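You operate a simulated robot arm through the tools that you are given. There is no shell and no other tool.

Carry out the task below with a simulated robot arm. There is one attempt and no reset: what you move stays moved.

JOB
Label the bundle of white bags and put it in the turquoise tray.
Fine: load it in the band machine's sliding tray, push the small white pad at LABEL, bring the sliding tray back to LOAD; the other bundles stay unlabelled where they lie.

Only the result counts: the job must be done as asked and must still hold three seconds after the hand-in. Knocking over, shifting, dropping, spilling or breaking anything else fails it.

ROBOT AND FRAMES
A 5-joint arm with a two-finger parallel gripper, fixed in place. Base frame: the origin is at the foot of the arm, x ahead of it, y to its left, z up; the work surface is at about z = 940. Lengths are in mm, angles in degrees, forces in N, time in s.
It reaches about 1134 mm from its shoulder. Its first joint turns from -149.0 to 149.0 degrees. Payload 1.57 kg.
The tool frame sits at the grasp point between the pads (the TCP): z along the fingers, y along the line on which they close. The tips reach 30 mm beyond it. Largest opening 110 mm; finger width 24, thickness 12; the body of the gripper, 48 by 112 mm, starts 78 mm behind the TCP.
Orientation is that of the tool frame in the base frame, as a unit quaternion [w, x, y, z]. With the fingers straight down and closing along the base's y, the tool's x points along the base's -x, its y along +y and its z along -z.

CONTROLS
- The arm moves only by the tool play_rows. Its argument "increments" is a list of rows, each an object (a shift or turn left out is 0, a gripper value left out holds the last) with "delta_pos": the shift along the base's x, y, z in mm, a list of three; "rotation": the turn, a rotation vector about the base's x, y, z in degrees, a list of three; "hand": the opening in per cent of the stroke, from 0 (shut) to 100 (fully open). In form: [{"delta_pos": [tx, ty, tz], "rotation": [ax, ay, az], "hand": hand}, ...]. A call has 1 to 20 rows; each row shifts and turns the commanded pose from where the row before left it. Rows are played at 5 a second. More than 50 mm and 8.6 degrees between two rows, or a gripper value outside its range, and nothing of the call is played. Where a pose cannot be reached the arm comes as near as it can. A force on the tool above 50 N (or 10 N above the force at the start of the call, whichever is more), or a blocked arm, ends the call early, and 0.2 s more pass. The fingers move at their own pace (about 153 mm/s each) and stop on an object; they squeeze with about 37 N. The grip force told is the motor's: it shows also when the fingers shut on nothing. Time passes only in rows, and 0.2 s behind the last, so rows that do not move let the fingers close. The reply holds the time, the measured pose of the TCP, the force on the tool along the base axes, the opening and the grip force, in the units named above and with some noise, with the torque about the TCP (base axes, N m) and any sound that the robot's microphone picked up.
- Cameras (640 x 400 px; columns grow to the right, rows downward): "scene" is fixed at [220, -650, 1525.6]; the picture's right is [0.57, -0.82, 0.00], its down [-0.58, -0.40, -0.71] and it looks along [0.58, 0.40, -0.71] (base axes); focal length 292 px, centre (320, 200). "wrist" rides on the gripper at [70, 16, -141] in the tool frame; the picture's right is [-0.23, 0.97, 0.00], its down [-0.86, -0.20, -0.48] and it looks along [-0.47, -0.11, 0.88] (tool axes); focal length 222 px, centre (320, 200). There is no depth. A picture from a camera that has moved, and an enlarged one, comes with that camera's place and axes in the base frame and with its lens.
- snapshot(camera): a new picture of that camera. It takes no simulated time.
- lift_body(by): slides the trunk up (or, below 0, down) by that many mm; the arm rides with it, the base frame stays. It gives what a move gives, with no picture.
- close_up(camera, box): a new picture of the part [left, top, right, bottom] of that camera's present view, enlarged. It takes no simulated time.
- finish_job(): hands the job in; it is judged then, once.

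Nothing tells you positions but the pictures and the camera data. Unless the task says otherwise, let go and move clear before handing in.

The tools are called after "Request:" by a JSON object that holds its "op" and its "data". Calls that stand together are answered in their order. play_rows: Moves the arm, as the interface text tells. Its arguments: {"type":"object","properties":{"increments":{"type":"array"}},"required":["increments"]} The other tools are called the same way: lift_body (by) slides the trunk up or down; snapshot (camera) takes a picture; close_up (camera, box) takes an enlarged picture of a part of a camera's view; finish_job () hands the job in.

At the start:

```text
time: 0.0
tcp_pos: [670.9, -115.5, 1226.6]
tcp_rot: [0.0, -0.001, 1.0, 0.0]
wrist_force: [0.4, -0.3, 0.5]
wrist_torque: [0.02, 0.0, -0.01]
opening: 110.1
finger_force: 0.1
trunk travel left (down, up): [-961.0, 9.0]
```

scene: 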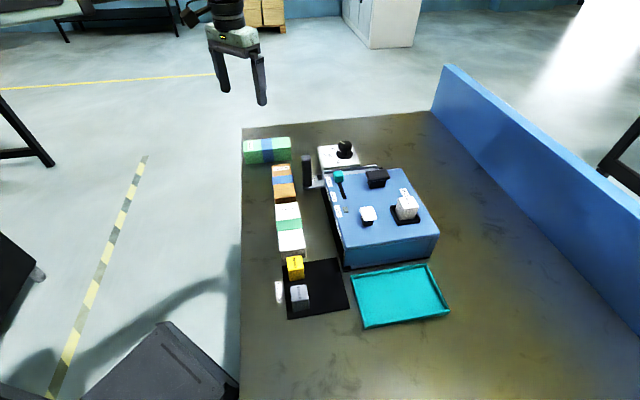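
wrist: 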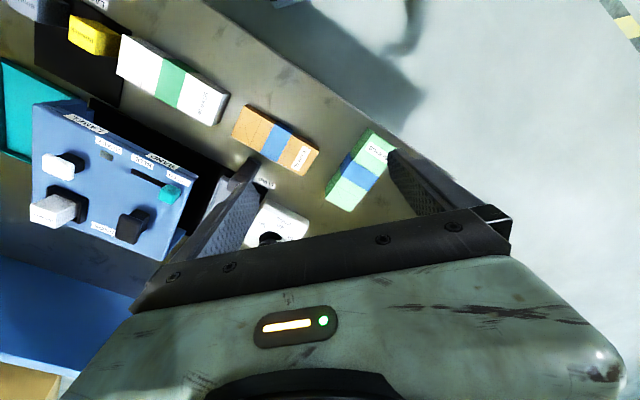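

I see a blue band machine with controls, three bundles (green, orange, white), two small cubes on a black mat, and a turquoise tray. I'll look closer before moving anything.

Request:
{"op": "close_up", "data": {"camera": "scene", "box": [230, 120, 350, 195]}}

Request:
{"op": "close_up", "data": {"camera": "scene", "box": [310, 130, 450, 218]}}

Request:
{"op": "close_up", "data": {"camera": "scene", "box": [310, 185, 450, 273]}}

Request:
{"op": "close_up", "data": {"camera": "scene", "box": [240, 190, 400, 290]}}

Request:
{"op": "close_up", "data": {"camera": "scene", "box": [260, 240, 460, 365]}}

Request:
{"op": "close_up", "data": {"camera": "wrist", "box": [20, 80, 220, 205]}}

Request:
{"op": "close_up", "data": {"camera": "wrist", "box": [20, 180, 220, 305]}}

Request:
{"op": "close_up", "data": {"camera": "wrist", "box": [0, 0, 240, 150]}}

Request:
{"op": "close_up", "data": {"camera": "wrist", "box": [180, 90, 420, 240]}}

```text
5.33 times, centred on (290, 158) of scene
camera zoom: at [220.0, -650.0, 1525.6], right [0.57, -0.82, 0.0], down [-0.58, -0.4, -0.71], along [0.58, 0.4, -0.71], focal length 1555 px, centre (480, 427)
```

zoom: 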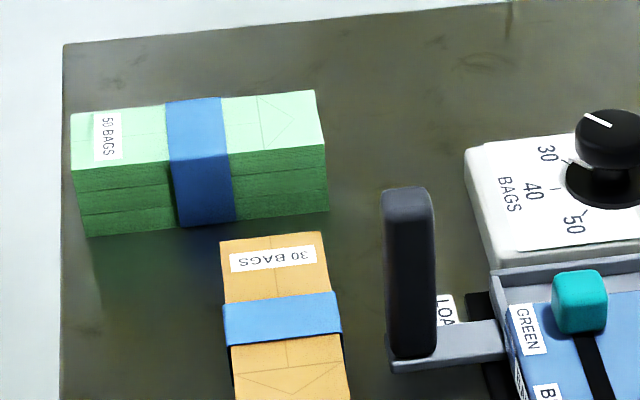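

```text
4.55 times, centred on (380, 174) of scene
camera zoom: at [220.0, -650.0, 1525.6], right [0.57, -0.82, 0.0], down [-0.58, -0.4, -0.71], along [0.58, 0.4, -0.71], focal length 1325 px, centre (47, 318)
```

zoom: 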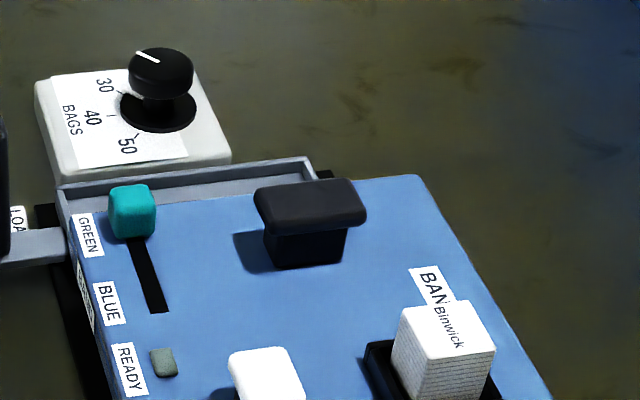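

```text
4.55 times, centred on (380, 229) of scene
camera zoom: at [220.0, -650.0, 1525.6], right [0.57, -0.82, 0.0], down [-0.58, -0.4, -0.71], along [0.58, 0.4, -0.71], focal length 1325 px, centre (47, 68)
```

zoom: 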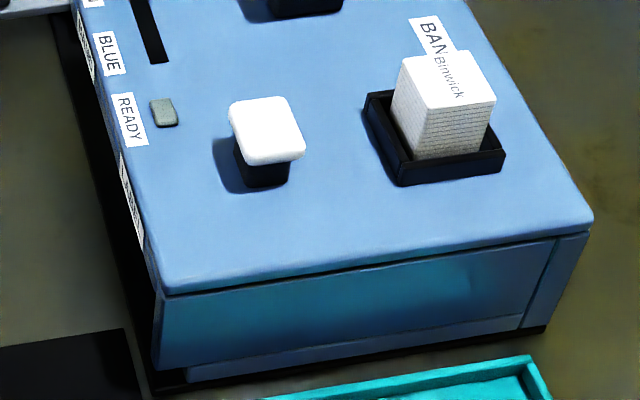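

```text
4.00 times, centred on (320, 240) of scene
camera zoom: at [220.0, -650.0, 1525.6], right [0.57, -0.82, 0.0], down [-0.58, -0.4, -0.71], along [0.58, 0.4, -0.71], focal length 1166 px, centre (320, 40)
```

zoom: 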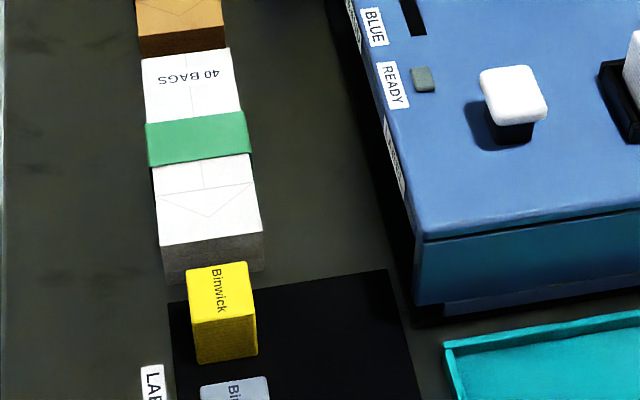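

```text
3.20 times, centred on (360, 302) of scene
camera zoom: at [220.0, -650.0, 1525.6], right [0.57, -0.82, 0.0], down [-0.58, -0.4, -0.71], along [0.58, 0.4, -0.71], focal length 933 px, centre (192, -128)
```

zoom: 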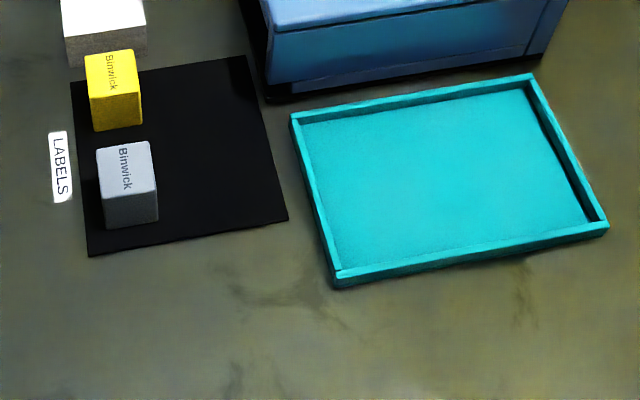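

```text
3.20 times, centred on (120, 142) of wrist
camera zoom: at [601.7, -99.8, 1369.7], right [0.23, 0.97, 0.0], down [0.86, -0.2, 0.48], along [0.47, -0.11, -0.88], focal length 711 px, centre (960, 384)
```

zoom: 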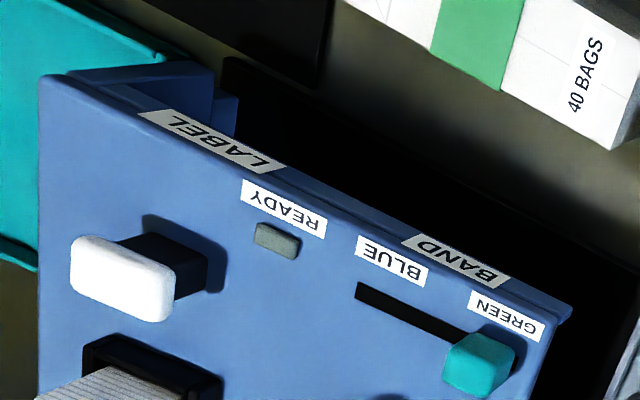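

```text
3.20 times, centred on (120, 242) of wrist
camera zoom: at [601.7, -99.8, 1369.7], right [0.23, 0.97, 0.0], down [0.86, -0.2, 0.48], along [0.47, -0.11, -0.88], focal length 711 px, centre (960, 64)
```

zoom: 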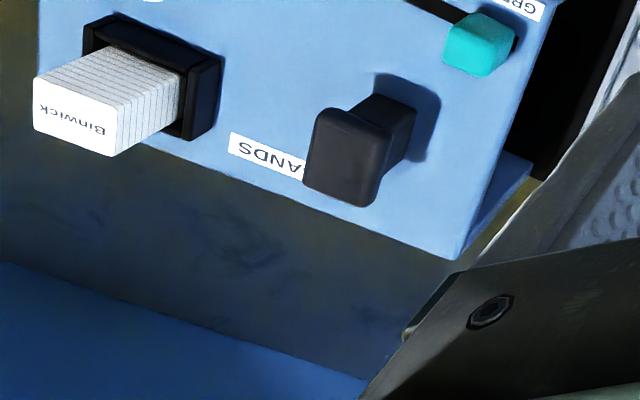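

```text
2.67 times, centred on (120, 75) of wrist
camera zoom: at [601.7, -99.8, 1369.7], right [0.23, 0.97, 0.0], down [0.86, -0.2, 0.48], along [0.47, -0.11, -0.88], focal length 592 px, centre (853, 533)
```

zoom: 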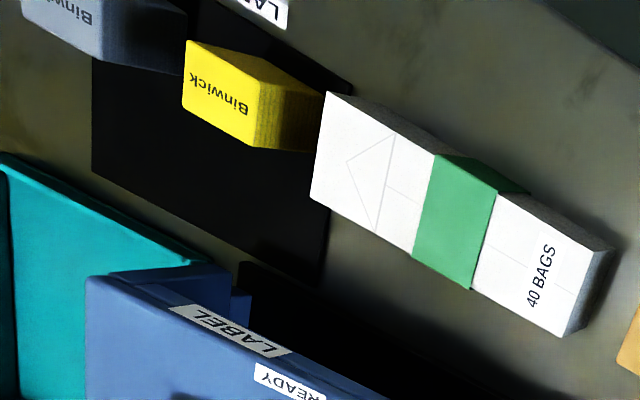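

```text
2.67 times, centred on (300, 165) of wrist
camera zoom: at [601.7, -99.8, 1369.7], right [0.23, 0.97, 0.0], down [0.86, -0.2, 0.48], along [0.47, -0.11, -0.88], focal length 592 px, centre (373, 293)
```

zoom: 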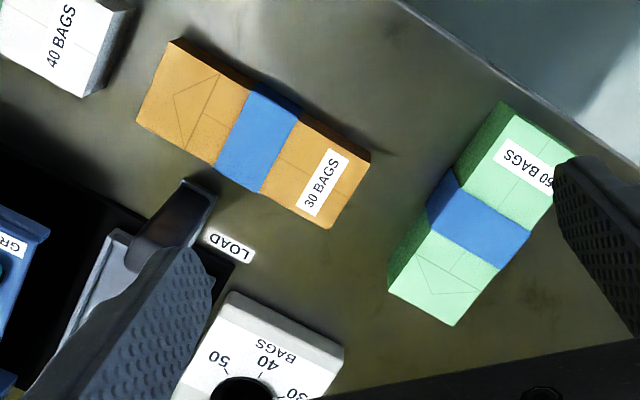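

The white bundle (40 bags, green band) lies at about (557, -325), turned about 45°. The sliding tray is at LOAD at the far end of the machine, with the white LABEL pad near its near end. I'll move high above and turn the wrist camera to get a better view of the tray.

Request:
{"op": "play_rows", "data": {"increments": [{"delta_pos": [0, -30, 8], "rotation": [0, 0, 7.5]}, {"delta_pos": [0, -30, 8], "rotation": [0, 0, 7.5]}, {"delta_pos": [0, -30, 8], "rotation": [0, 0, 7.5]}, {"delta_pos": [0, -30, 8], "rotation": [0, 0, 7.5]}, {"delta_pos": [0, -30, 8], "rotation": [0, 0, 7.5]}, {"delta_pos": [0, -30, 8], "rotation": [0, 0, 7.5]}]}}

Request:
{"op": "snapshot", "data": {"camera": "wrist"}}

Request:
{"op": "snapshot", "data": {"camera": "scene"}}

```text
time: 1.4
tcp_pos: [669.2, -298.2, 1227.0]
tcp_rot: [0.0, -0.383, 0.924, 0.0]
wrist_force: [0.0, -0.2, 0.3]
wrist_torque: [0.0, 0.02, -0.01]
opening: 109.8
finger_force: 0.2
out of reach, approached as far as the arm can: row 1, 2, 3, 4, 5, 6
trunk travel left (down, up): [-961.0, 9.0]
```

```text
taken
camera wrist: at [609.5, -335.1, 1369.6], right [-0.53, 0.85, 0.0], down [0.74, 0.47, 0.48], along [0.41, 0.25, -0.88], focal length 222 px, centre (320, 200)
```

wrist: 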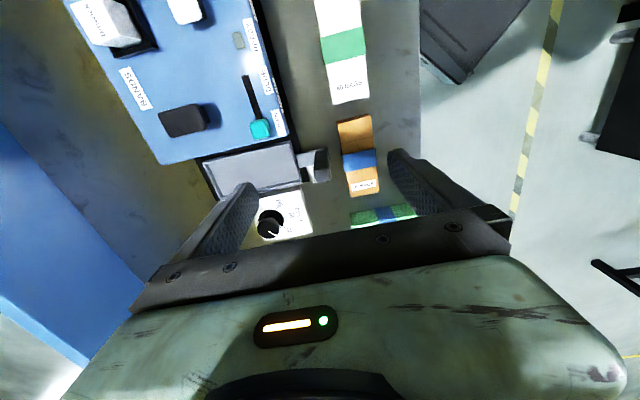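

```text
taken
```

scene: 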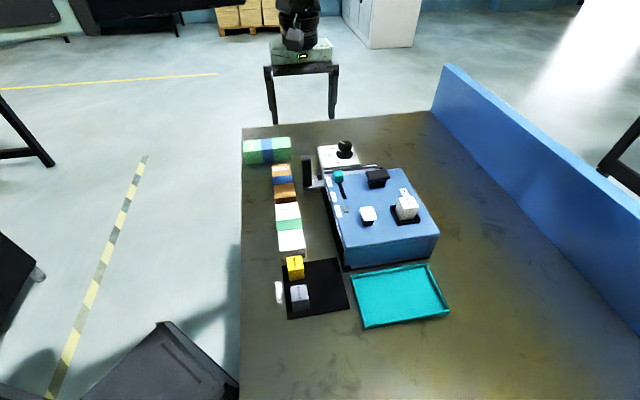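

The arm reached its limit going up, so I'll stay at about this height. Now I have a better view of the loading tray; zooming in.

Request:
{"op": "close_up", "data": {"camera": "wrist", "box": [180, 100, 340, 200]}}

Request:
{"op": "close_up", "data": {"camera": "wrist", "box": [70, 0, 310, 150]}}

Request:
{"op": "close_up", "data": {"camera": "wrist", "box": [220, 150, 340, 250]}}

Request:
{"op": "close_up", "data": {"camera": "wrist", "box": [280, 0, 440, 240]}}

```text
4.00 times, centred on (260, 150) of wrist
camera zoom: at [609.5, -335.1, 1369.6], right [-0.53, 0.85, 0.0], down [0.74, 0.47, 0.48], along [0.41, 0.25, -0.88], focal length 888 px, centre (560, 400)
```

zoom: 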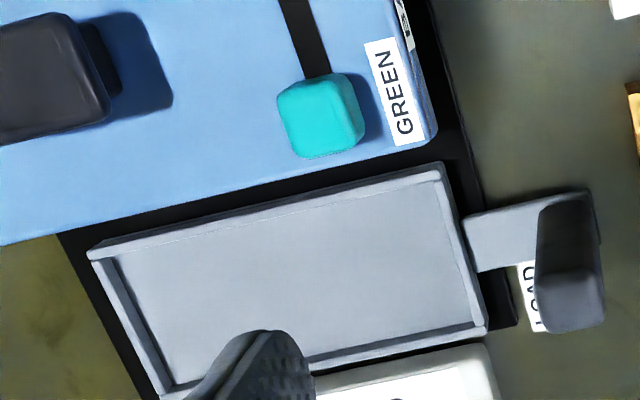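

```text
2.67 times, centred on (190, 75) of wrist
camera zoom: at [609.5, -335.1, 1369.6], right [-0.53, 0.85, 0.0], down [0.74, 0.47, 0.48], along [0.41, 0.25, -0.88], focal length 592 px, centre (667, 533)
```

zoom: 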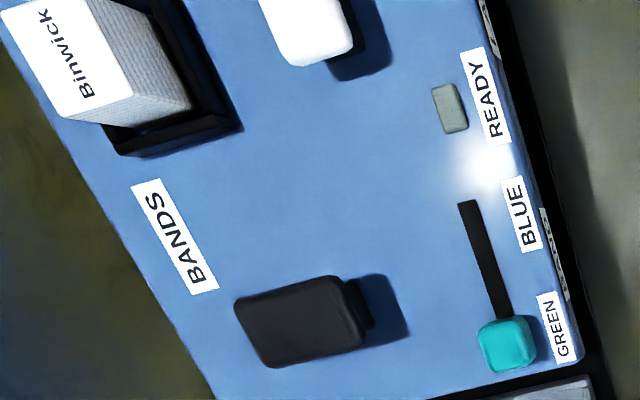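

```text
4.00 times, centred on (280, 200) of wrist
camera zoom: at [609.5, -335.1, 1369.6], right [-0.53, 0.85, 0.0], down [0.74, 0.47, 0.48], along [0.41, 0.25, -0.88], focal length 888 px, centre (480, 200)
```

zoom: 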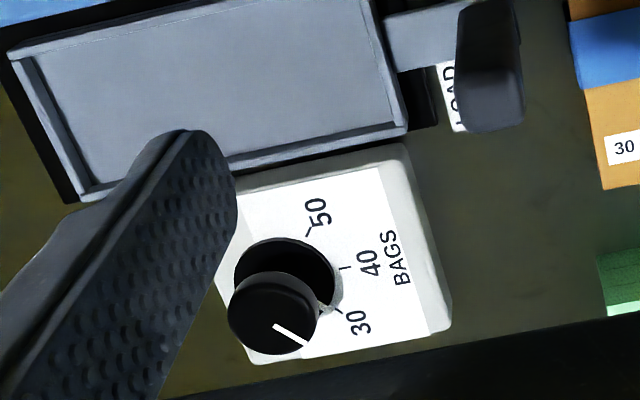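

```text
1.67 times, centred on (360, 120) of wrist
camera zoom: at [609.5, -335.1, 1369.6], right [-0.53, 0.85, 0.0], down [0.74, 0.47, 0.48], along [0.41, 0.25, -0.88], focal length 370 px, centre (253, 333)
```

zoom: 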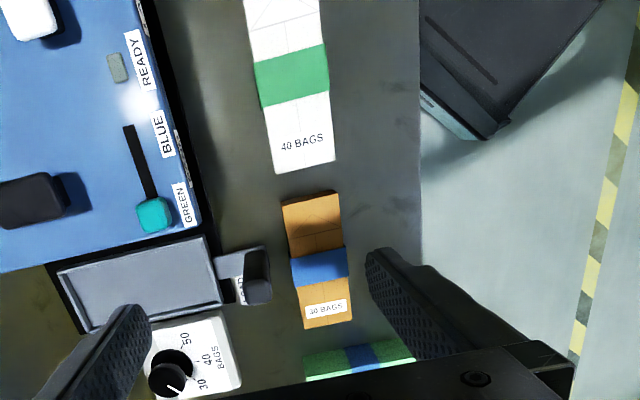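

The tray is crosswise to the slide direction (about 173×83 mm, centre near (811, -361)), and its handle post is near (720, -261). By triangulation, LABEL is about 228 mm down the slide, with the white pad near (624, -493). Next I'll go above the white bundle and check the geometry from closer.

Request:
{"op": "play_rows", "data": {"increments": [{"delta_pos": [-28, -7, -30], "hand": 80}, {"delta_pos": [-28, -7, -30]}, {"delta_pos": [-28, -7, -30]}, {"delta_pos": [-28, -7, -30]}]}}

Request:
{"op": "snapshot", "data": {"camera": "wrist"}}

Request:
{"op": "snapshot", "data": {"camera": "scene"}}

```text
time: 2.4
tcp_pos: [560.3, -322.9, 1227.0]
tcp_rot: [0.0, -0.383, 0.924, 0.0]
wrist_force: [0.8, -0.8, 0.2]
wrist_torque: [0.03, -0.01, 0.01]
opening: 87.9
finger_force: 0.0
out of reach, approached as far as the arm can: row 1, 2, 3, 4
trunk travel left (down, up): [-961.0, 9.0]
```

```text
taken
camera wrist: at [500.1, -361.3, 1369.8], right [-0.53, 0.85, 0.0], down [0.75, 0.46, 0.48], along [0.41, 0.25, -0.88], focal length 222 px, centre (320, 200)
```

wrist: 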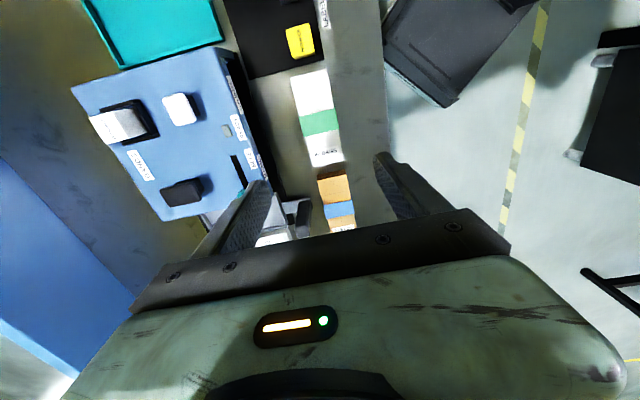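

```text
taken
```

scene: 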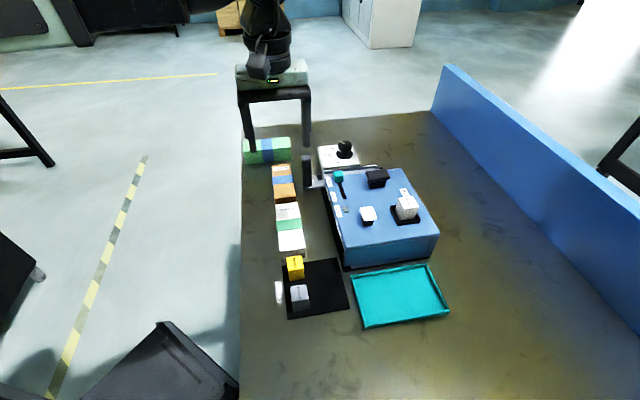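

The arm did not go down with the commanded z, so vertical motion seems to come from the trunk. I'll try a small trunk slide to see how it behaves.

Request:
{"op": "lift_body", "data": {"by": -20}}

```text
time: 3.1
tcp_pos: [561.2, -323.2, 1206.8]
tcp_rot: [0.0, -0.383, 0.924, 0.0]
wrist_force: [0.7, -0.4, 0.2]
wrist_torque: [0.03, -0.01, 0.0]
opening: 88.1
finger_force: 0.1
trunk travel left (down, up): [-941.0, 29.0]
```

The trunk moves the arm straight down. I'll check whether arm rows can change z at all with a tiny test.

Request:
{"op": "play_rows", "data": {"increments": [{"delta_pos": [0, 0, -10]}, {"delta_pos": [0, 0, 0]}]}}

```text
time: 3.7
tcp_pos: [560.5, -322.9, 1207.9]
tcp_rot: [0.0, -0.382, 0.924, 0.0]
wrist_force: [0.4, -0.3, -0.6]
wrist_torque: [0.01, -0.03, 0.01]
opening: 88.0
finger_force: 0.0
out of reach, approached as far as the arm can: row 1
trunk travel left (down, up): [-941.0, 29.0]
```

Z is trunk-only with the tool upright. I'll lower to a height still well above everything and refine the bundle's position.

Request:
{"op": "lift_body", "data": {"by": -110}}

Request:
{"op": "snapshot", "data": {"camera": "wrist"}}

Request:
{"op": "snapshot", "data": {"camera": "scene"}}

```text
time: 5.1
tcp_pos: [560.1, -324.0, 1098.3]
tcp_rot: [0.0, -0.383, 0.924, 0.0]
wrist_force: [-0.6, -0.5, 0.3]
wrist_torque: [0.02, 0.02, -0.01]
opening: 88.3
finger_force: 0.1
trunk travel left (down, up): [-831.0, 139.0]
```

```text
taken
camera wrist: at [500.7, -361.1, 1239.7], right [-0.53, 0.85, 0.0], down [0.75, 0.46, 0.48], along [0.41, 0.25, -0.88], focal length 222 px, centre (320, 200)
```

wrist: 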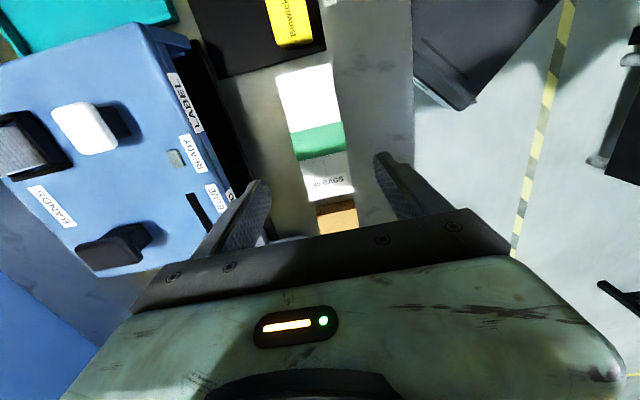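

```text
taken
```

scene: 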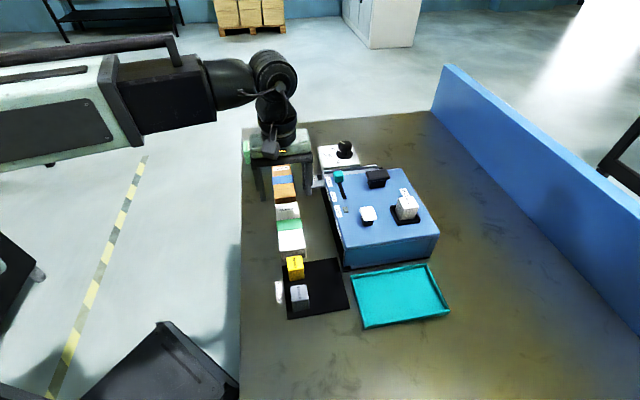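

Request:
{"op": "close_up", "data": {"camera": "wrist", "box": [240, 40, 400, 240]}}

Request:
{"op": "close_up", "data": {"camera": "wrist", "box": [0, 20, 260, 280]}}

```text
2.00 times, centred on (320, 140) of wrist
camera zoom: at [500.7, -361.1, 1239.7], right [-0.53, 0.85, 0.0], down [0.75, 0.46, 0.48], along [0.41, 0.25, -0.88], focal length 444 px, centre (320, 320)
```

zoom: 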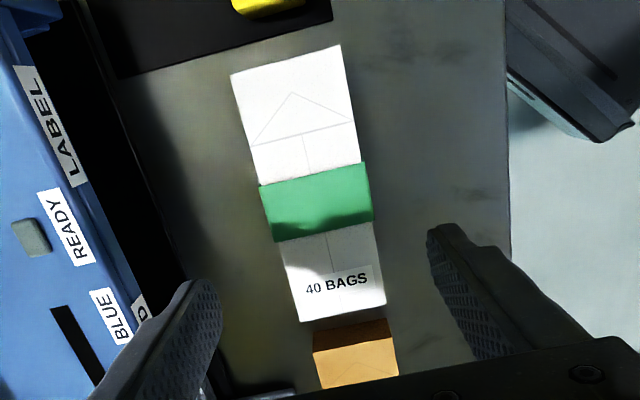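

```text
1.54 times, centred on (130, 150) of wrist
camera zoom: at [500.7, -361.1, 1239.7], right [-0.53, 0.85, 0.0], down [0.75, 0.46, 0.48], along [0.41, 0.25, -0.88], focal length 342 px, centre (612, 277)
```

zoom: 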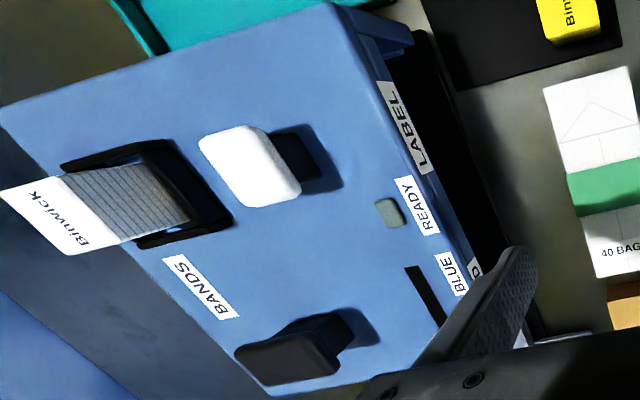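

The bundle's top face is centred at about (556.5, -327), z≈978, turned 45°. I'll centre over the green band, lower partway and check finger alignment.

Request:
{"op": "play_rows", "data": {"increments": [{"delta_pos": [-2.5, -3.5, 0], "hand": 75}, {"delta_pos": [0, 0, 0]}]}}

Request:
{"op": "lift_body", "data": {"by": -82}}

Request:
{"op": "snapshot", "data": {"camera": "wrist"}}

Request:
{"op": "close_up", "data": {"camera": "scene", "box": [230, 130, 350, 270]}}

```text
time: 5.7
tcp_pos: [559.6, -327.0, 1098.5]
tcp_rot: [0.0, -0.383, 0.924, 0.0]
wrist_force: [-0.3, -0.1, 0.4]
wrist_torque: [0.0, -0.02, -0.03]
opening: 82.6
finger_force: 0.0
trunk travel left (down, up): [-831.0, 139.0]
```

```text
time: 6.9
tcp_pos: [558.2, -326.5, 1015.4]
tcp_rot: [0.0, -0.382, 0.924, 0.0]
wrist_force: [0.5, -0.2, -0.2]
wrist_torque: [-0.01, -0.01, 0.0]
opening: 82.3
finger_force: 0.0
trunk travel left (down, up): [-749.0, 221.0]
```

```text
taken
camera wrist: at [498.9, -364.4, 1157.7], right [-0.53, 0.85, 0.0], down [0.75, 0.46, 0.48], along [0.41, 0.25, -0.88], focal length 222 px, centre (320, 200)
```

wrist: 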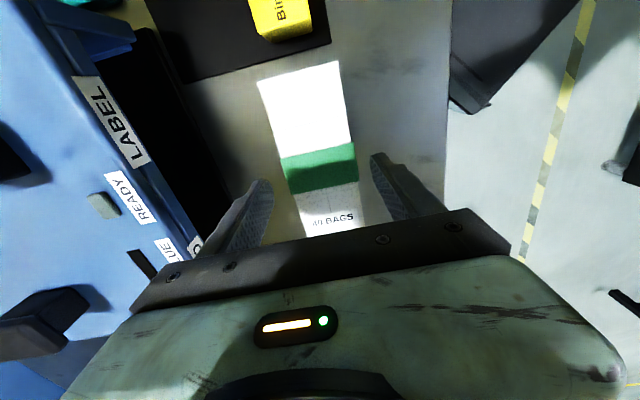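

```text
2.86 times, centred on (290, 200) of scene
camera zoom: at [220.0, -650.0, 1525.6], right [0.57, -0.82, 0.0], down [-0.58, -0.4, -0.71], along [0.58, 0.4, -0.71], focal length 833 px, centre (406, 200)
```

zoom: 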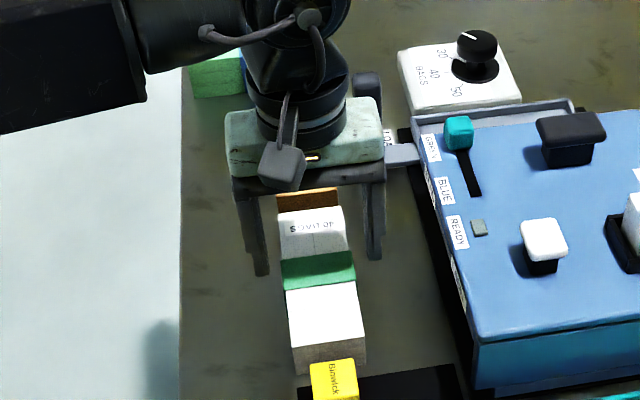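

Fingers straddle the bundle well; the band centre is a few mm further back along the slide axis. I'll correct, lower so the tips overlap only the top ~13 mm (to clear the tray's rim later), and close.

Request:
{"op": "play_rows", "data": {"increments": [{"delta_pos": [-3, -3, 0], "hand": 75}, {"delta_pos": [0, 0, 0]}]}}

Request:
{"op": "lift_body", "data": {"by": -20}}

Request:
{"op": "close_up", "data": {"camera": "scene", "box": [240, 160, 340, 260]}}

Request:
{"op": "snapshot", "data": {"camera": "wrist"}}

```text
time: 7.5
tcp_pos: [555.3, -328.8, 1015.7]
tcp_rot: [0.0, -0.383, 0.924, 0.0]
wrist_force: [0.7, 0.3, 0.1]
wrist_torque: [-0.01, 0.02, -0.02]
opening: 82.5
finger_force: 0.1
trunk travel left (down, up): [-749.0, 221.0]
```

```text
time: 8.1
tcp_pos: [555.7, -329.6, 995.9]
tcp_rot: [0.0, -0.383, 0.924, 0.001]
wrist_force: [1.1, 0.0, -1.2]
wrist_torque: [0.02, 0.01, -0.02]
opening: 82.4
finger_force: 0.1
trunk travel left (down, up): [-729.0, 241.0]
```

```text
4.00 times, centred on (290, 210) of scene
camera zoom: at [220.0, -650.0, 1525.6], right [0.57, -0.82, 0.0], down [-0.58, -0.4, -0.71], along [0.58, 0.4, -0.71], focal length 1166 px, centre (440, 160)
```

zoom: 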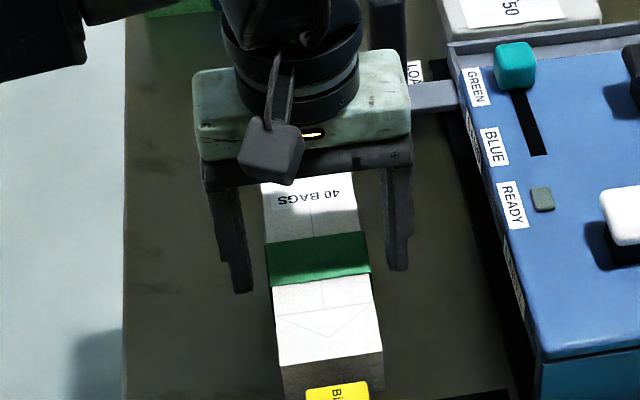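

```text
taken
camera wrist: at [496.2, -366.8, 1137.7], right [-0.53, 0.85, 0.0], down [0.75, 0.46, 0.48], along [0.41, 0.25, -0.88], focal length 222 px, centre (320, 200)
```

wrist: 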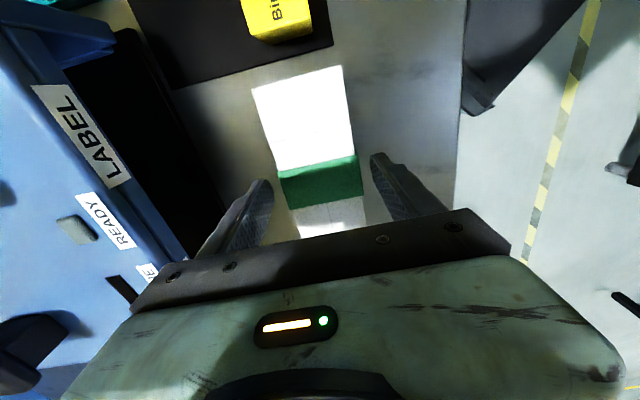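

Aligned over the band. Closing the gripper now.

Request:
{"op": "play_rows", "data": {"increments": [{"hand": 40}, {"hand": 40}, {"hand": 40}, {"hand": 40}]}}

Request:
{"op": "snapshot", "data": {"camera": "wrist"}}

```text
time: 9.1
tcp_pos: [555.2, -329.7, 996.5]
tcp_rot: [-0.001, -0.383, 0.924, 0.0]
wrist_force: [-0.5, 0.7, 1.2]
wrist_torque: [0.01, -0.08, -0.01]
opening: 59.1
finger_force: 37.1
trunk travel left (down, up): [-729.0, 241.0]
```

```text
taken
camera wrist: at [496.2, -366.8, 1137.7], right [-0.53, 0.85, 0.0], down [0.75, 0.46, 0.48], along [0.41, 0.25, -0.88], focal length 222 px, centre (320, 200)
```

wrist: 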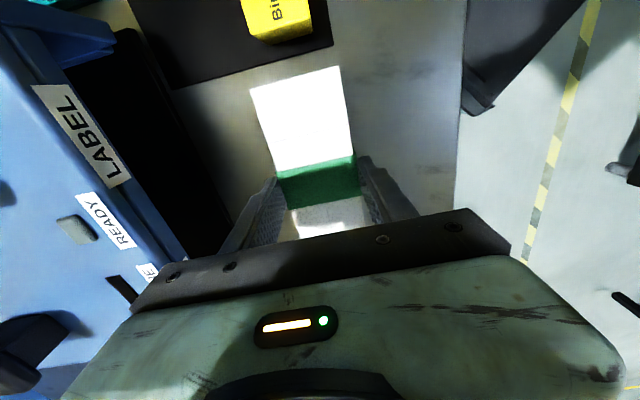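

Grip is firm at 59 mm opening. Lifting the bundle well above the machine.

Request:
{"op": "lift_body", "data": {"by": 20}}

Request:
{"op": "snapshot", "data": {"camera": "scene"}}

```text
time: 9.8
tcp_pos: [557.0, -329.9, 1016.0]
tcp_rot: [0.001, -0.383, 0.924, 0.0]
wrist_force: [-0.5, -0.1, -0.9]
wrist_torque: [0.01, 0.0, 0.01]
opening: 59.4
finger_force: 36.6
trunk travel left (down, up): [-749.0, 221.0]
```

```text
taken
```

scene: 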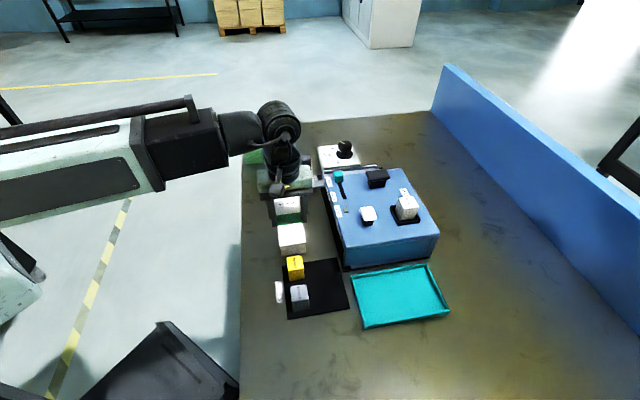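

Request:
{"op": "lift_body", "data": {"by": 160}}

Request:
{"op": "snapshot", "data": {"camera": "scene"}}

Request:
{"op": "snapshot", "data": {"camera": "wrist"}}

```text
time: 11.6
tcp_pos: [556.2, -328.8, 1176.0]
tcp_rot: [0.001, -0.383, 0.924, 0.0]
wrist_force: [0.0, -0.1, -1.7]
wrist_torque: [0.0, 0.0, 0.0]
opening: 59.3
finger_force: 37.0
trunk travel left (down, up): [-909.0, 61.0]
```

```text
taken
```

scene: 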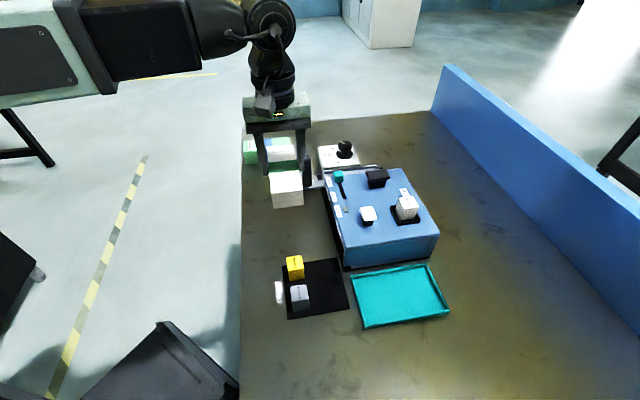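

```text
taken
camera wrist: at [496.4, -366.9, 1317.6], right [-0.53, 0.85, 0.0], down [0.75, 0.46, 0.48], along [0.41, 0.25, -0.88], focal length 222 px, centre (320, 200)
```

wrist: 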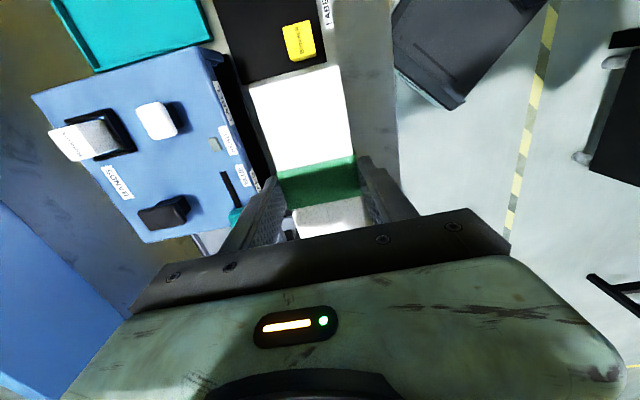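

The bundle is securely held. Now moving over the tray at LOAD while turning 90° so the bundle lies crosswise like the tray.

Request:
{"op": "play_rows", "data": {"increments": [{"delta_pos": [21.2, -2.7, 0], "rotation": [0, 0, -7.5]}, {"delta_pos": [21.2, -2.7, 0], "rotation": [0, 0, -7.5]}, {"delta_pos": [21.2, -2.7, 0], "rotation": [0, 0, -7.5]}, {"delta_pos": [21.2, -2.7, 0], "rotation": [0, 0, -7.5]}, {"delta_pos": [21.2, -2.7, 0], "rotation": [0, 0, -7.5]}, {"delta_pos": [21.2, -2.7, 0], "rotation": [0, 0, -7.5]}, {"delta_pos": [21.2, -2.7, 0], "rotation": [0, 0, -7.5]}, {"delta_pos": [21.2, -2.7, 0], "rotation": [0, 0, -7.5]}, {"delta_pos": [21.2, -2.7, 0], "rotation": [0, 0, -7.5]}, {"delta_pos": [21.2, -2.7, 0], "rotation": [0, 0, -7.5]}, {"delta_pos": [21.2, -2.7, 0], "rotation": [0, 0, -7.5]}, {"delta_pos": [21.3, -2.8, 0], "rotation": [0, 0, -7.5]}, {}]}}

Request:
{"op": "snapshot", "data": {"camera": "wrist"}}

Request:
{"op": "snapshot", "data": {"camera": "scene"}}

```text
time: 14.4
tcp_pos: [811.3, -361.5, 1176.6]
tcp_rot: [0.0, 0.383, 0.924, -0.001]
wrist_force: [0.1, 0.2, -2.3]
wrist_torque: [-0.02, 0.0, 0.02]
opening: 59.4
finger_force: 37.0
trunk travel left (down, up): [-909.0, 61.0]
```

```text
taken
camera wrist: at [774.7, -299.7, 1317.6], right [0.85, 0.53, 0.0], down [0.46, -0.75, 0.48], along [0.25, -0.41, -0.88], focal length 222 px, centre (320, 200)
```

wrist: 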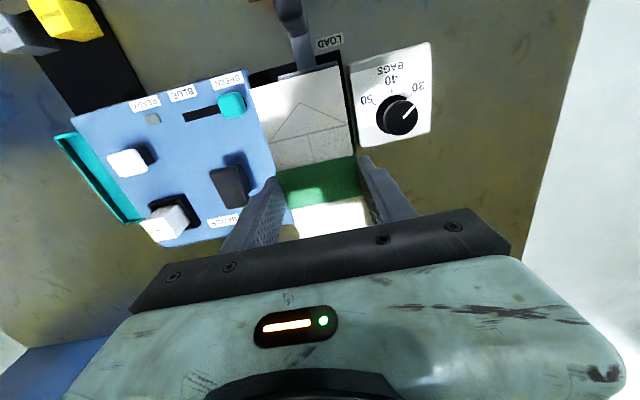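

```text
taken
```

scene: 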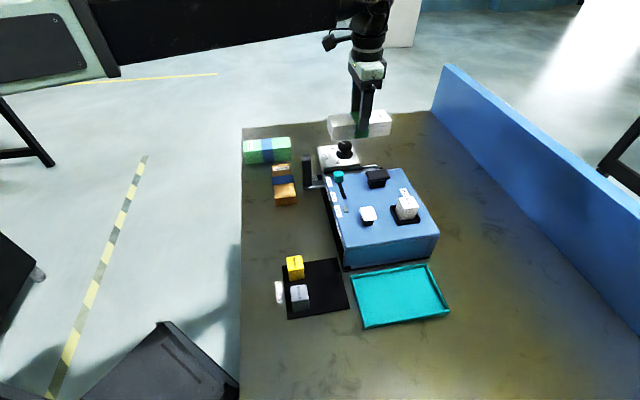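

Request:
{"op": "close_up", "data": {"camera": "wrist", "box": [220, 0, 440, 160]}}

Request:
{"op": "close_up", "data": {"camera": "wrist", "box": [60, 60, 260, 260]}}

```text
2.50 times, centred on (330, 80) of wrist
camera zoom: at [774.7, -299.7, 1317.6], right [0.85, 0.53, 0.0], down [0.46, -0.75, 0.48], along [0.25, -0.41, -0.88], focal length 555 px, centre (295, 500)
```

zoom: 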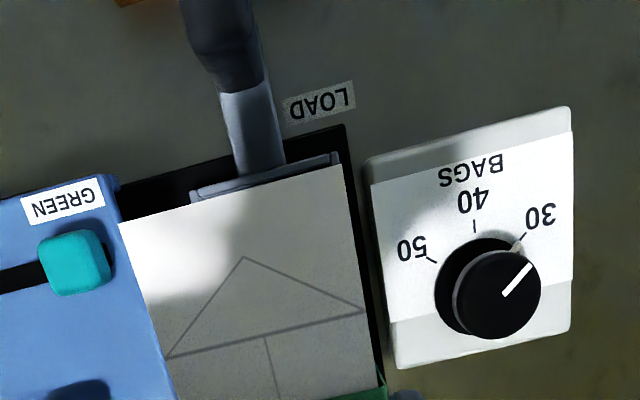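

```text
2.00 times, centred on (160, 160) of wrist
camera zoom: at [774.7, -299.7, 1317.6], right [0.85, 0.53, 0.0], down [0.46, -0.75, 0.48], along [0.25, -0.41, -0.88], focal length 444 px, centre (640, 280)
```

zoom: 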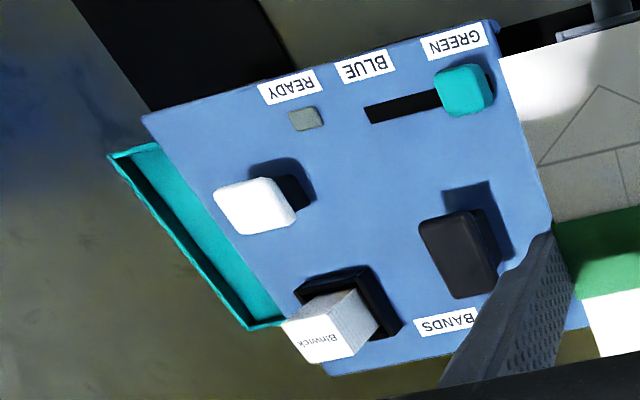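

The bundle is now above the tray (dial box and hood have clearance). I'll lower until its underside is just above the rim and check alignment.

Request:
{"op": "lift_body", "data": {"by": -130}}

Request:
{"op": "snapshot", "data": {"camera": "wrist"}}

Request:
{"op": "close_up", "data": {"camera": "scene", "box": [300, 110, 420, 210]}}

Request:
{"op": "close_up", "data": {"camera": "wrist", "box": [220, 0, 440, 160]}}

```text
time: 16.0
tcp_pos: [811.7, -360.7, 1046.2]
tcp_rot: [0.0, 0.383, 0.924, 0.0]
wrist_force: [-0.3, 0.3, -0.8]
wrist_torque: [0.02, -0.02, 0.02]
opening: 59.4
finger_force: 36.6
trunk travel left (down, up): [-779.0, 191.0]
```

```text
taken
camera wrist: at [774.5, -299.8, 1187.6], right [0.85, 0.53, 0.0], down [0.46, -0.75, 0.48], along [0.25, -0.41, -0.88], focal length 222 px, centre (320, 200)
```

wrist: 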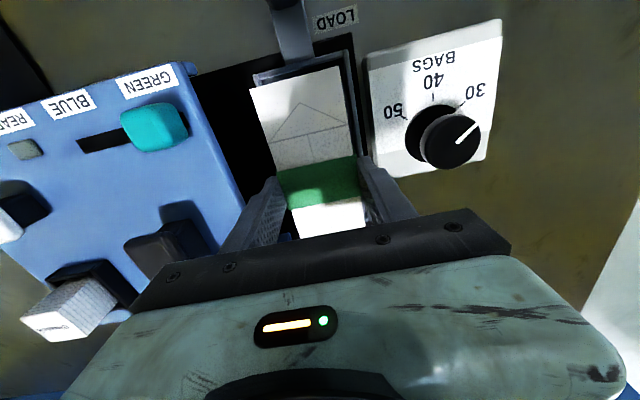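

```text
4.00 times, centred on (360, 160) of scene
camera zoom: at [220.0, -650.0, 1525.6], right [0.57, -0.82, 0.0], down [-0.58, -0.4, -0.71], along [0.58, 0.4, -0.71], focal length 1166 px, centre (160, 360)
```

zoom: 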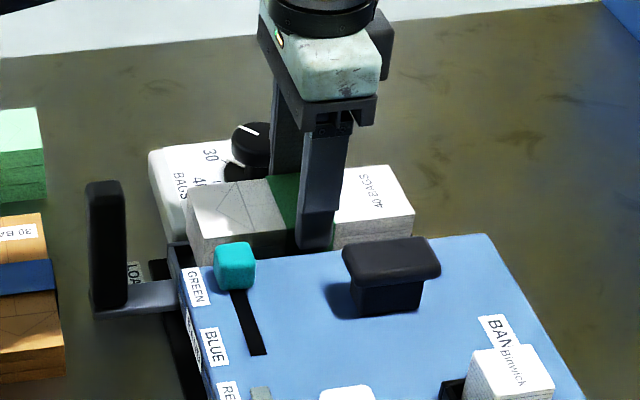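

```text
2.50 times, centred on (330, 80) of wrist
camera zoom: at [774.5, -299.8, 1187.6], right [0.85, 0.53, 0.0], down [0.46, -0.75, 0.48], along [0.25, -0.41, -0.88], focal length 555 px, centre (295, 500)
```

zoom: 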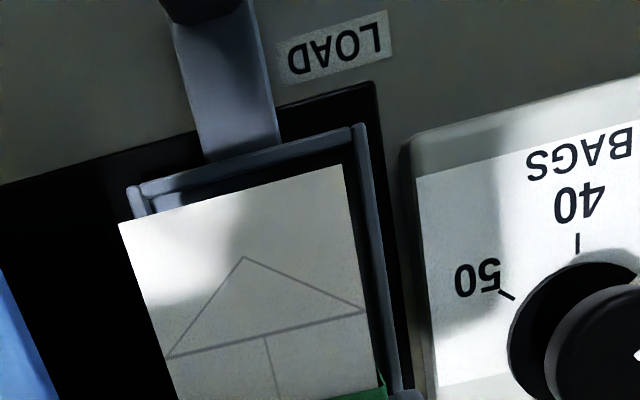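

The bundle is within 2 mm of the tray's centre line; I'll shift slightly (+2 mm along the slide) and lower into the tray in steps while watching the force.

Request:
{"op": "play_rows", "data": {"increments": [{"delta_pos": [1.4, 1.4, 0]}, {}]}}

Request:
{"op": "lift_body", "data": {"by": -30}}

Request:
{"op": "close_up", "data": {"camera": "wrist", "box": [220, 0, 440, 220]}}

Request:
{"op": "close_up", "data": {"camera": "scene", "box": [300, 130, 420, 210]}}

```text
time: 16.6
tcp_pos: [812.0, -360.4, 1045.4]
tcp_rot: [0.0, 0.382, 0.924, 0.0]
wrist_force: [0.5, -0.2, -2.3]
wrist_torque: [0.02, -0.01, 0.03]
opening: 59.2
finger_force: 36.9
trunk travel left (down, up): [-779.0, 191.0]
```

```text
time: 17.4
tcp_pos: [813.1, -360.0, 1015.9]
tcp_rot: [0.0, 0.382, 0.924, 0.001]
wrist_force: [0.5, 0.5, -2.0]
wrist_torque: [0.01, 0.01, 0.01]
opening: 59.3
finger_force: 37.3
trunk travel left (down, up): [-749.0, 221.0]
```

```text
1.82 times, centred on (330, 110) of wrist
camera zoom: at [775.7, -298.9, 1157.5], right [0.85, 0.53, 0.0], down [0.46, -0.75, 0.48], along [0.25, -0.41, -0.88], focal length 404 px, centre (302, 364)
```

zoom: 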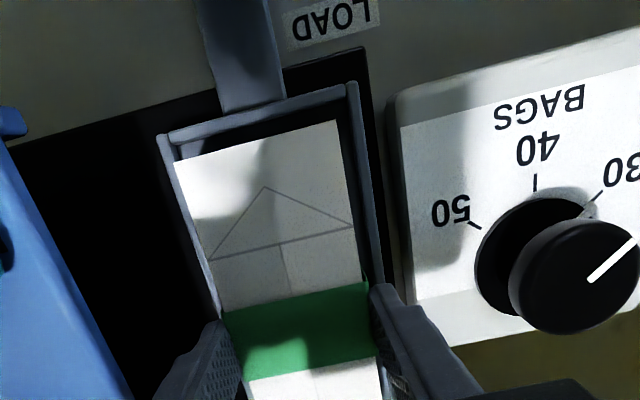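

```text
5.00 times, centred on (360, 170) of scene
camera zoom: at [220.0, -650.0, 1525.6], right [0.57, -0.82, 0.0], down [-0.58, -0.4, -0.71], along [0.58, 0.4, -0.71], focal length 1458 px, centre (120, 350)
```

zoom: 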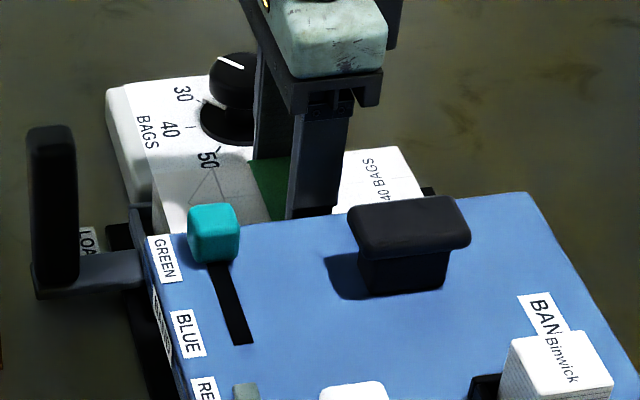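

The bundle is entering the tray cleanly with no contact force. Lowering in small steps.

Request:
{"op": "lift_body", "data": {"by": -5}}

Request:
{"op": "lift_body", "data": {"by": -3}}

```text
time: 17.9
tcp_pos: [811.9, -361.1, 1012.6]
tcp_rot: [0.002, 0.382, 0.924, -0.001]
wrist_force: [8.9, -7.8, 29.7]
wrist_torque: [-0.23, -0.27, -0.02]
opening: 59.5
finger_force: 37.4
trunk travel left (down, up): [-744.0, 226.0]
```

```text
time: 18.4
tcp_pos: [809.7, -358.8, 1009.6]
tcp_rot: [0.0, 0.382, 0.924, 0.0]
wrist_force: [4.3, -3.6, 28.0]
wrist_torque: [-0.22, -0.19, 0.02]
opening: 59.6
finger_force: 37.0
trunk travel left (down, up): [-741.0, 229.0]
```

There's now an upward contact force of ~28 N, consistent with the tray floor at z≈957. Let me look before releasing.

Request:
{"op": "close_up", "data": {"camera": "wrist", "box": [220, 0, 440, 220]}}

Request:
{"op": "close_up", "data": {"camera": "scene", "box": [300, 130, 420, 210]}}

Request:
{"op": "snapshot", "data": {"camera": "wrist"}}

```text
1.82 times, centred on (330, 110) of wrist
camera zoom: at [773.6, -298.0, 1151.3], right [0.85, 0.53, 0.0], down [0.46, -0.75, 0.48], along [0.25, -0.41, -0.88], focal length 404 px, centre (302, 364)
```

zoom: 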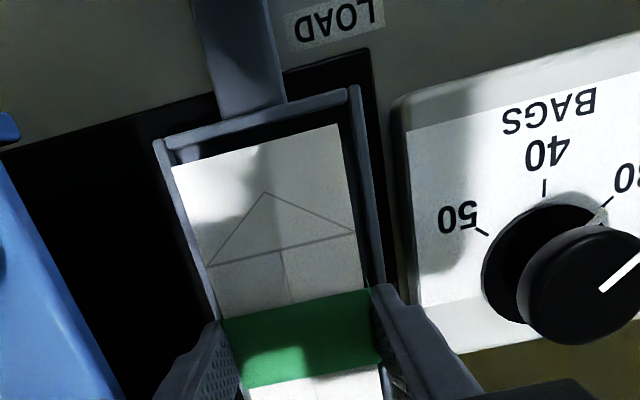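

```text
5.00 times, centred on (360, 170) of scene
camera zoom: at [220.0, -650.0, 1525.6], right [0.57, -0.82, 0.0], down [-0.58, -0.4, -0.71], along [0.58, 0.4, -0.71], focal length 1458 px, centre (120, 350)
```

zoom: 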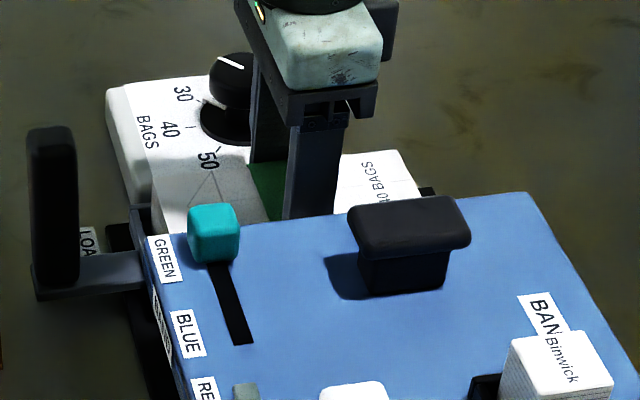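

```text
taken
camera wrist: at [773.6, -298.0, 1151.3], right [0.85, 0.53, 0.0], down [0.46, -0.75, 0.48], along [0.25, -0.41, -0.88], focal length 222 px, centre (320, 200)
```

wrist: 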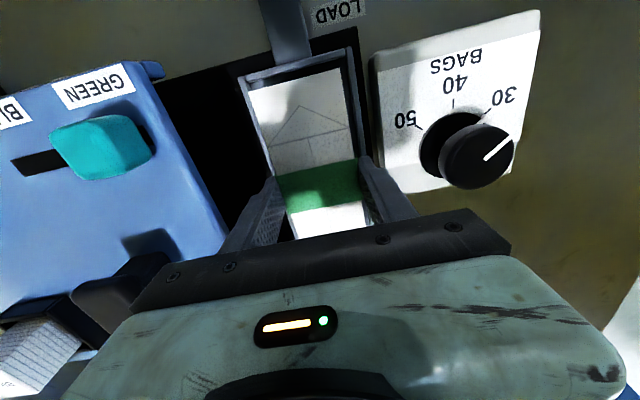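

The bundle is centred in the tray (within ~0.5 mm) and resting on the floor, top at z≈995. I'll relieve the pressure a little and open only to ~72 mm to avoid the neighbouring dial box.

Request:
{"op": "lift_body", "data": {"by": 3}}

Request:
{"op": "play_rows", "data": {"increments": [{"hand": 56}, {"hand": 60}, {"hand": 65}, {"hand": 65}]}}

Request:
{"op": "close_up", "data": {"camera": "wrist", "box": [220, 0, 440, 220]}}

```text
time: 18.9
tcp_pos: [812.9, -359.9, 1011.6]
tcp_rot: [0.0, 0.382, 0.924, 0.0]
wrist_force: [-0.7, 0.3, -2.1]
wrist_torque: [0.01, 0.0, -0.04]
opening: 59.1
finger_force: 37.6
trunk travel left (down, up): [-744.0, 226.0]
```

```text
time: 19.9
tcp_pos: [811.6, -361.7, 1010.3]
tcp_rot: [0.0, 0.383, 0.924, 0.0]
wrist_force: [1.2, -0.5, -0.6]
wrist_torque: [0.0, 0.0, 0.0]
opening: 71.4
finger_force: 0.1
trunk travel left (down, up): [-744.0, 226.0]
```

```text
1.82 times, centred on (330, 110) of wrist
camera zoom: at [775.6, -298.8, 1152.6], right [0.85, 0.53, 0.0], down [0.46, -0.75, 0.48], along [0.25, -0.41, -0.88], focal length 404 px, centre (302, 364)
```

zoom: 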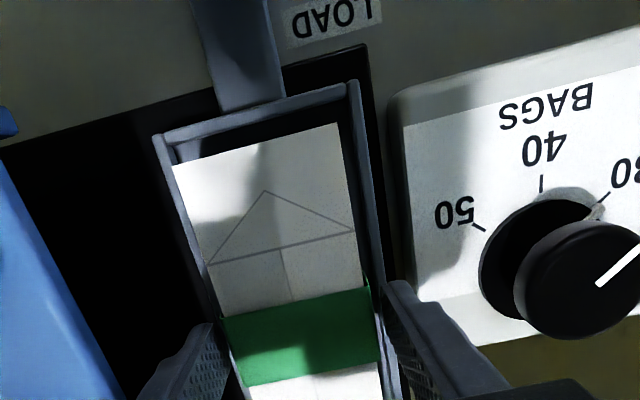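

Released. Raising clear and checking how the bundle sits.

Request:
{"op": "lift_body", "data": {"by": 130}}

Request:
{"op": "snapshot", "data": {"camera": "wrist"}}

Request:
{"op": "snapshot", "data": {"camera": "scene"}}

Request:
{"op": "close_up", "data": {"camera": "scene", "box": [290, 130, 450, 270]}}

Request:
{"op": "close_up", "data": {"camera": "wrist", "box": [200, 0, 420, 220]}}

```text
time: 21.5
tcp_pos: [812.1, -358.3, 1140.9]
tcp_rot: [0.001, 0.383, 0.924, -0.001]
wrist_force: [1.0, 0.3, -0.5]
wrist_torque: [-0.01, -0.01, -0.01]
opening: 71.3
finger_force: 0.1
trunk travel left (down, up): [-874.0, 96.0]
```

```text
taken
camera wrist: at [775.7, -298.8, 1282.6], right [0.85, 0.53, 0.0], down [0.46, -0.75, 0.48], along [0.25, -0.41, -0.88], focal length 222 px, centre (320, 200)
```

wrist: 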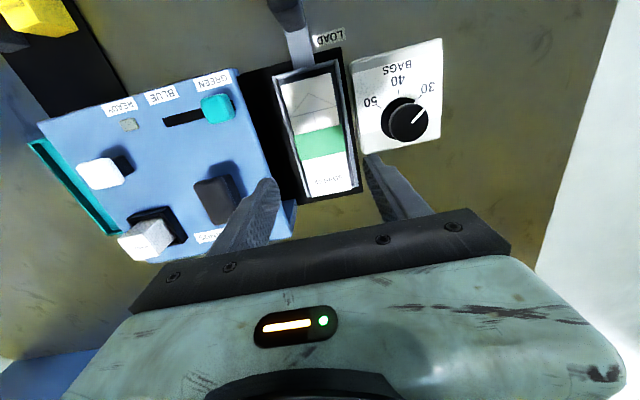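

```text
taken
```

scene: 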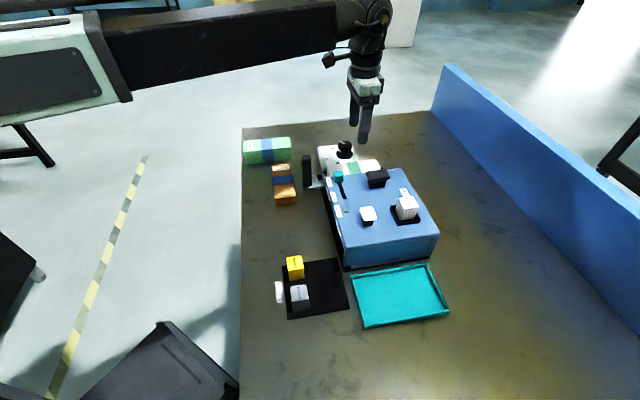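

```text
2.86 times, centred on (370, 200) of scene
camera zoom: at [220.0, -650.0, 1525.6], right [0.57, -0.82, 0.0], down [-0.58, -0.4, -0.71], along [0.58, 0.4, -0.71], focal length 833 px, centre (177, 200)
```

zoom: 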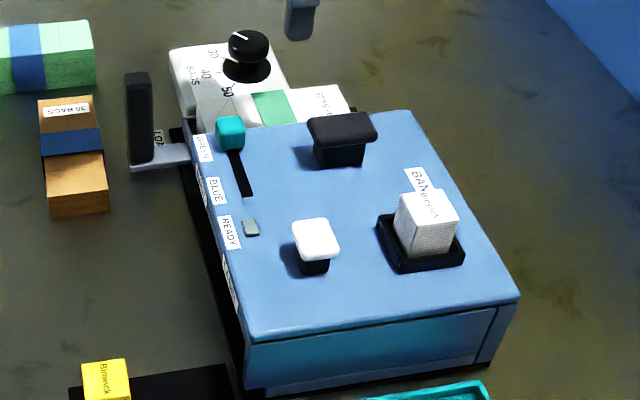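

```text
1.82 times, centred on (310, 110) of wrist
camera zoom: at [775.7, -298.8, 1282.6], right [0.85, 0.53, 0.0], down [0.46, -0.75, 0.48], along [0.25, -0.41, -0.88], focal length 404 px, centre (338, 364)
```

zoom: 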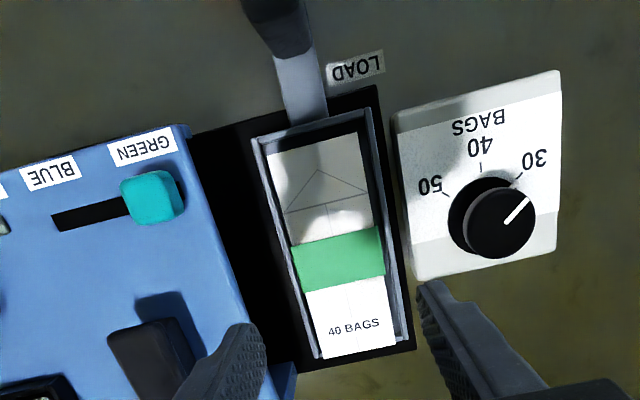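

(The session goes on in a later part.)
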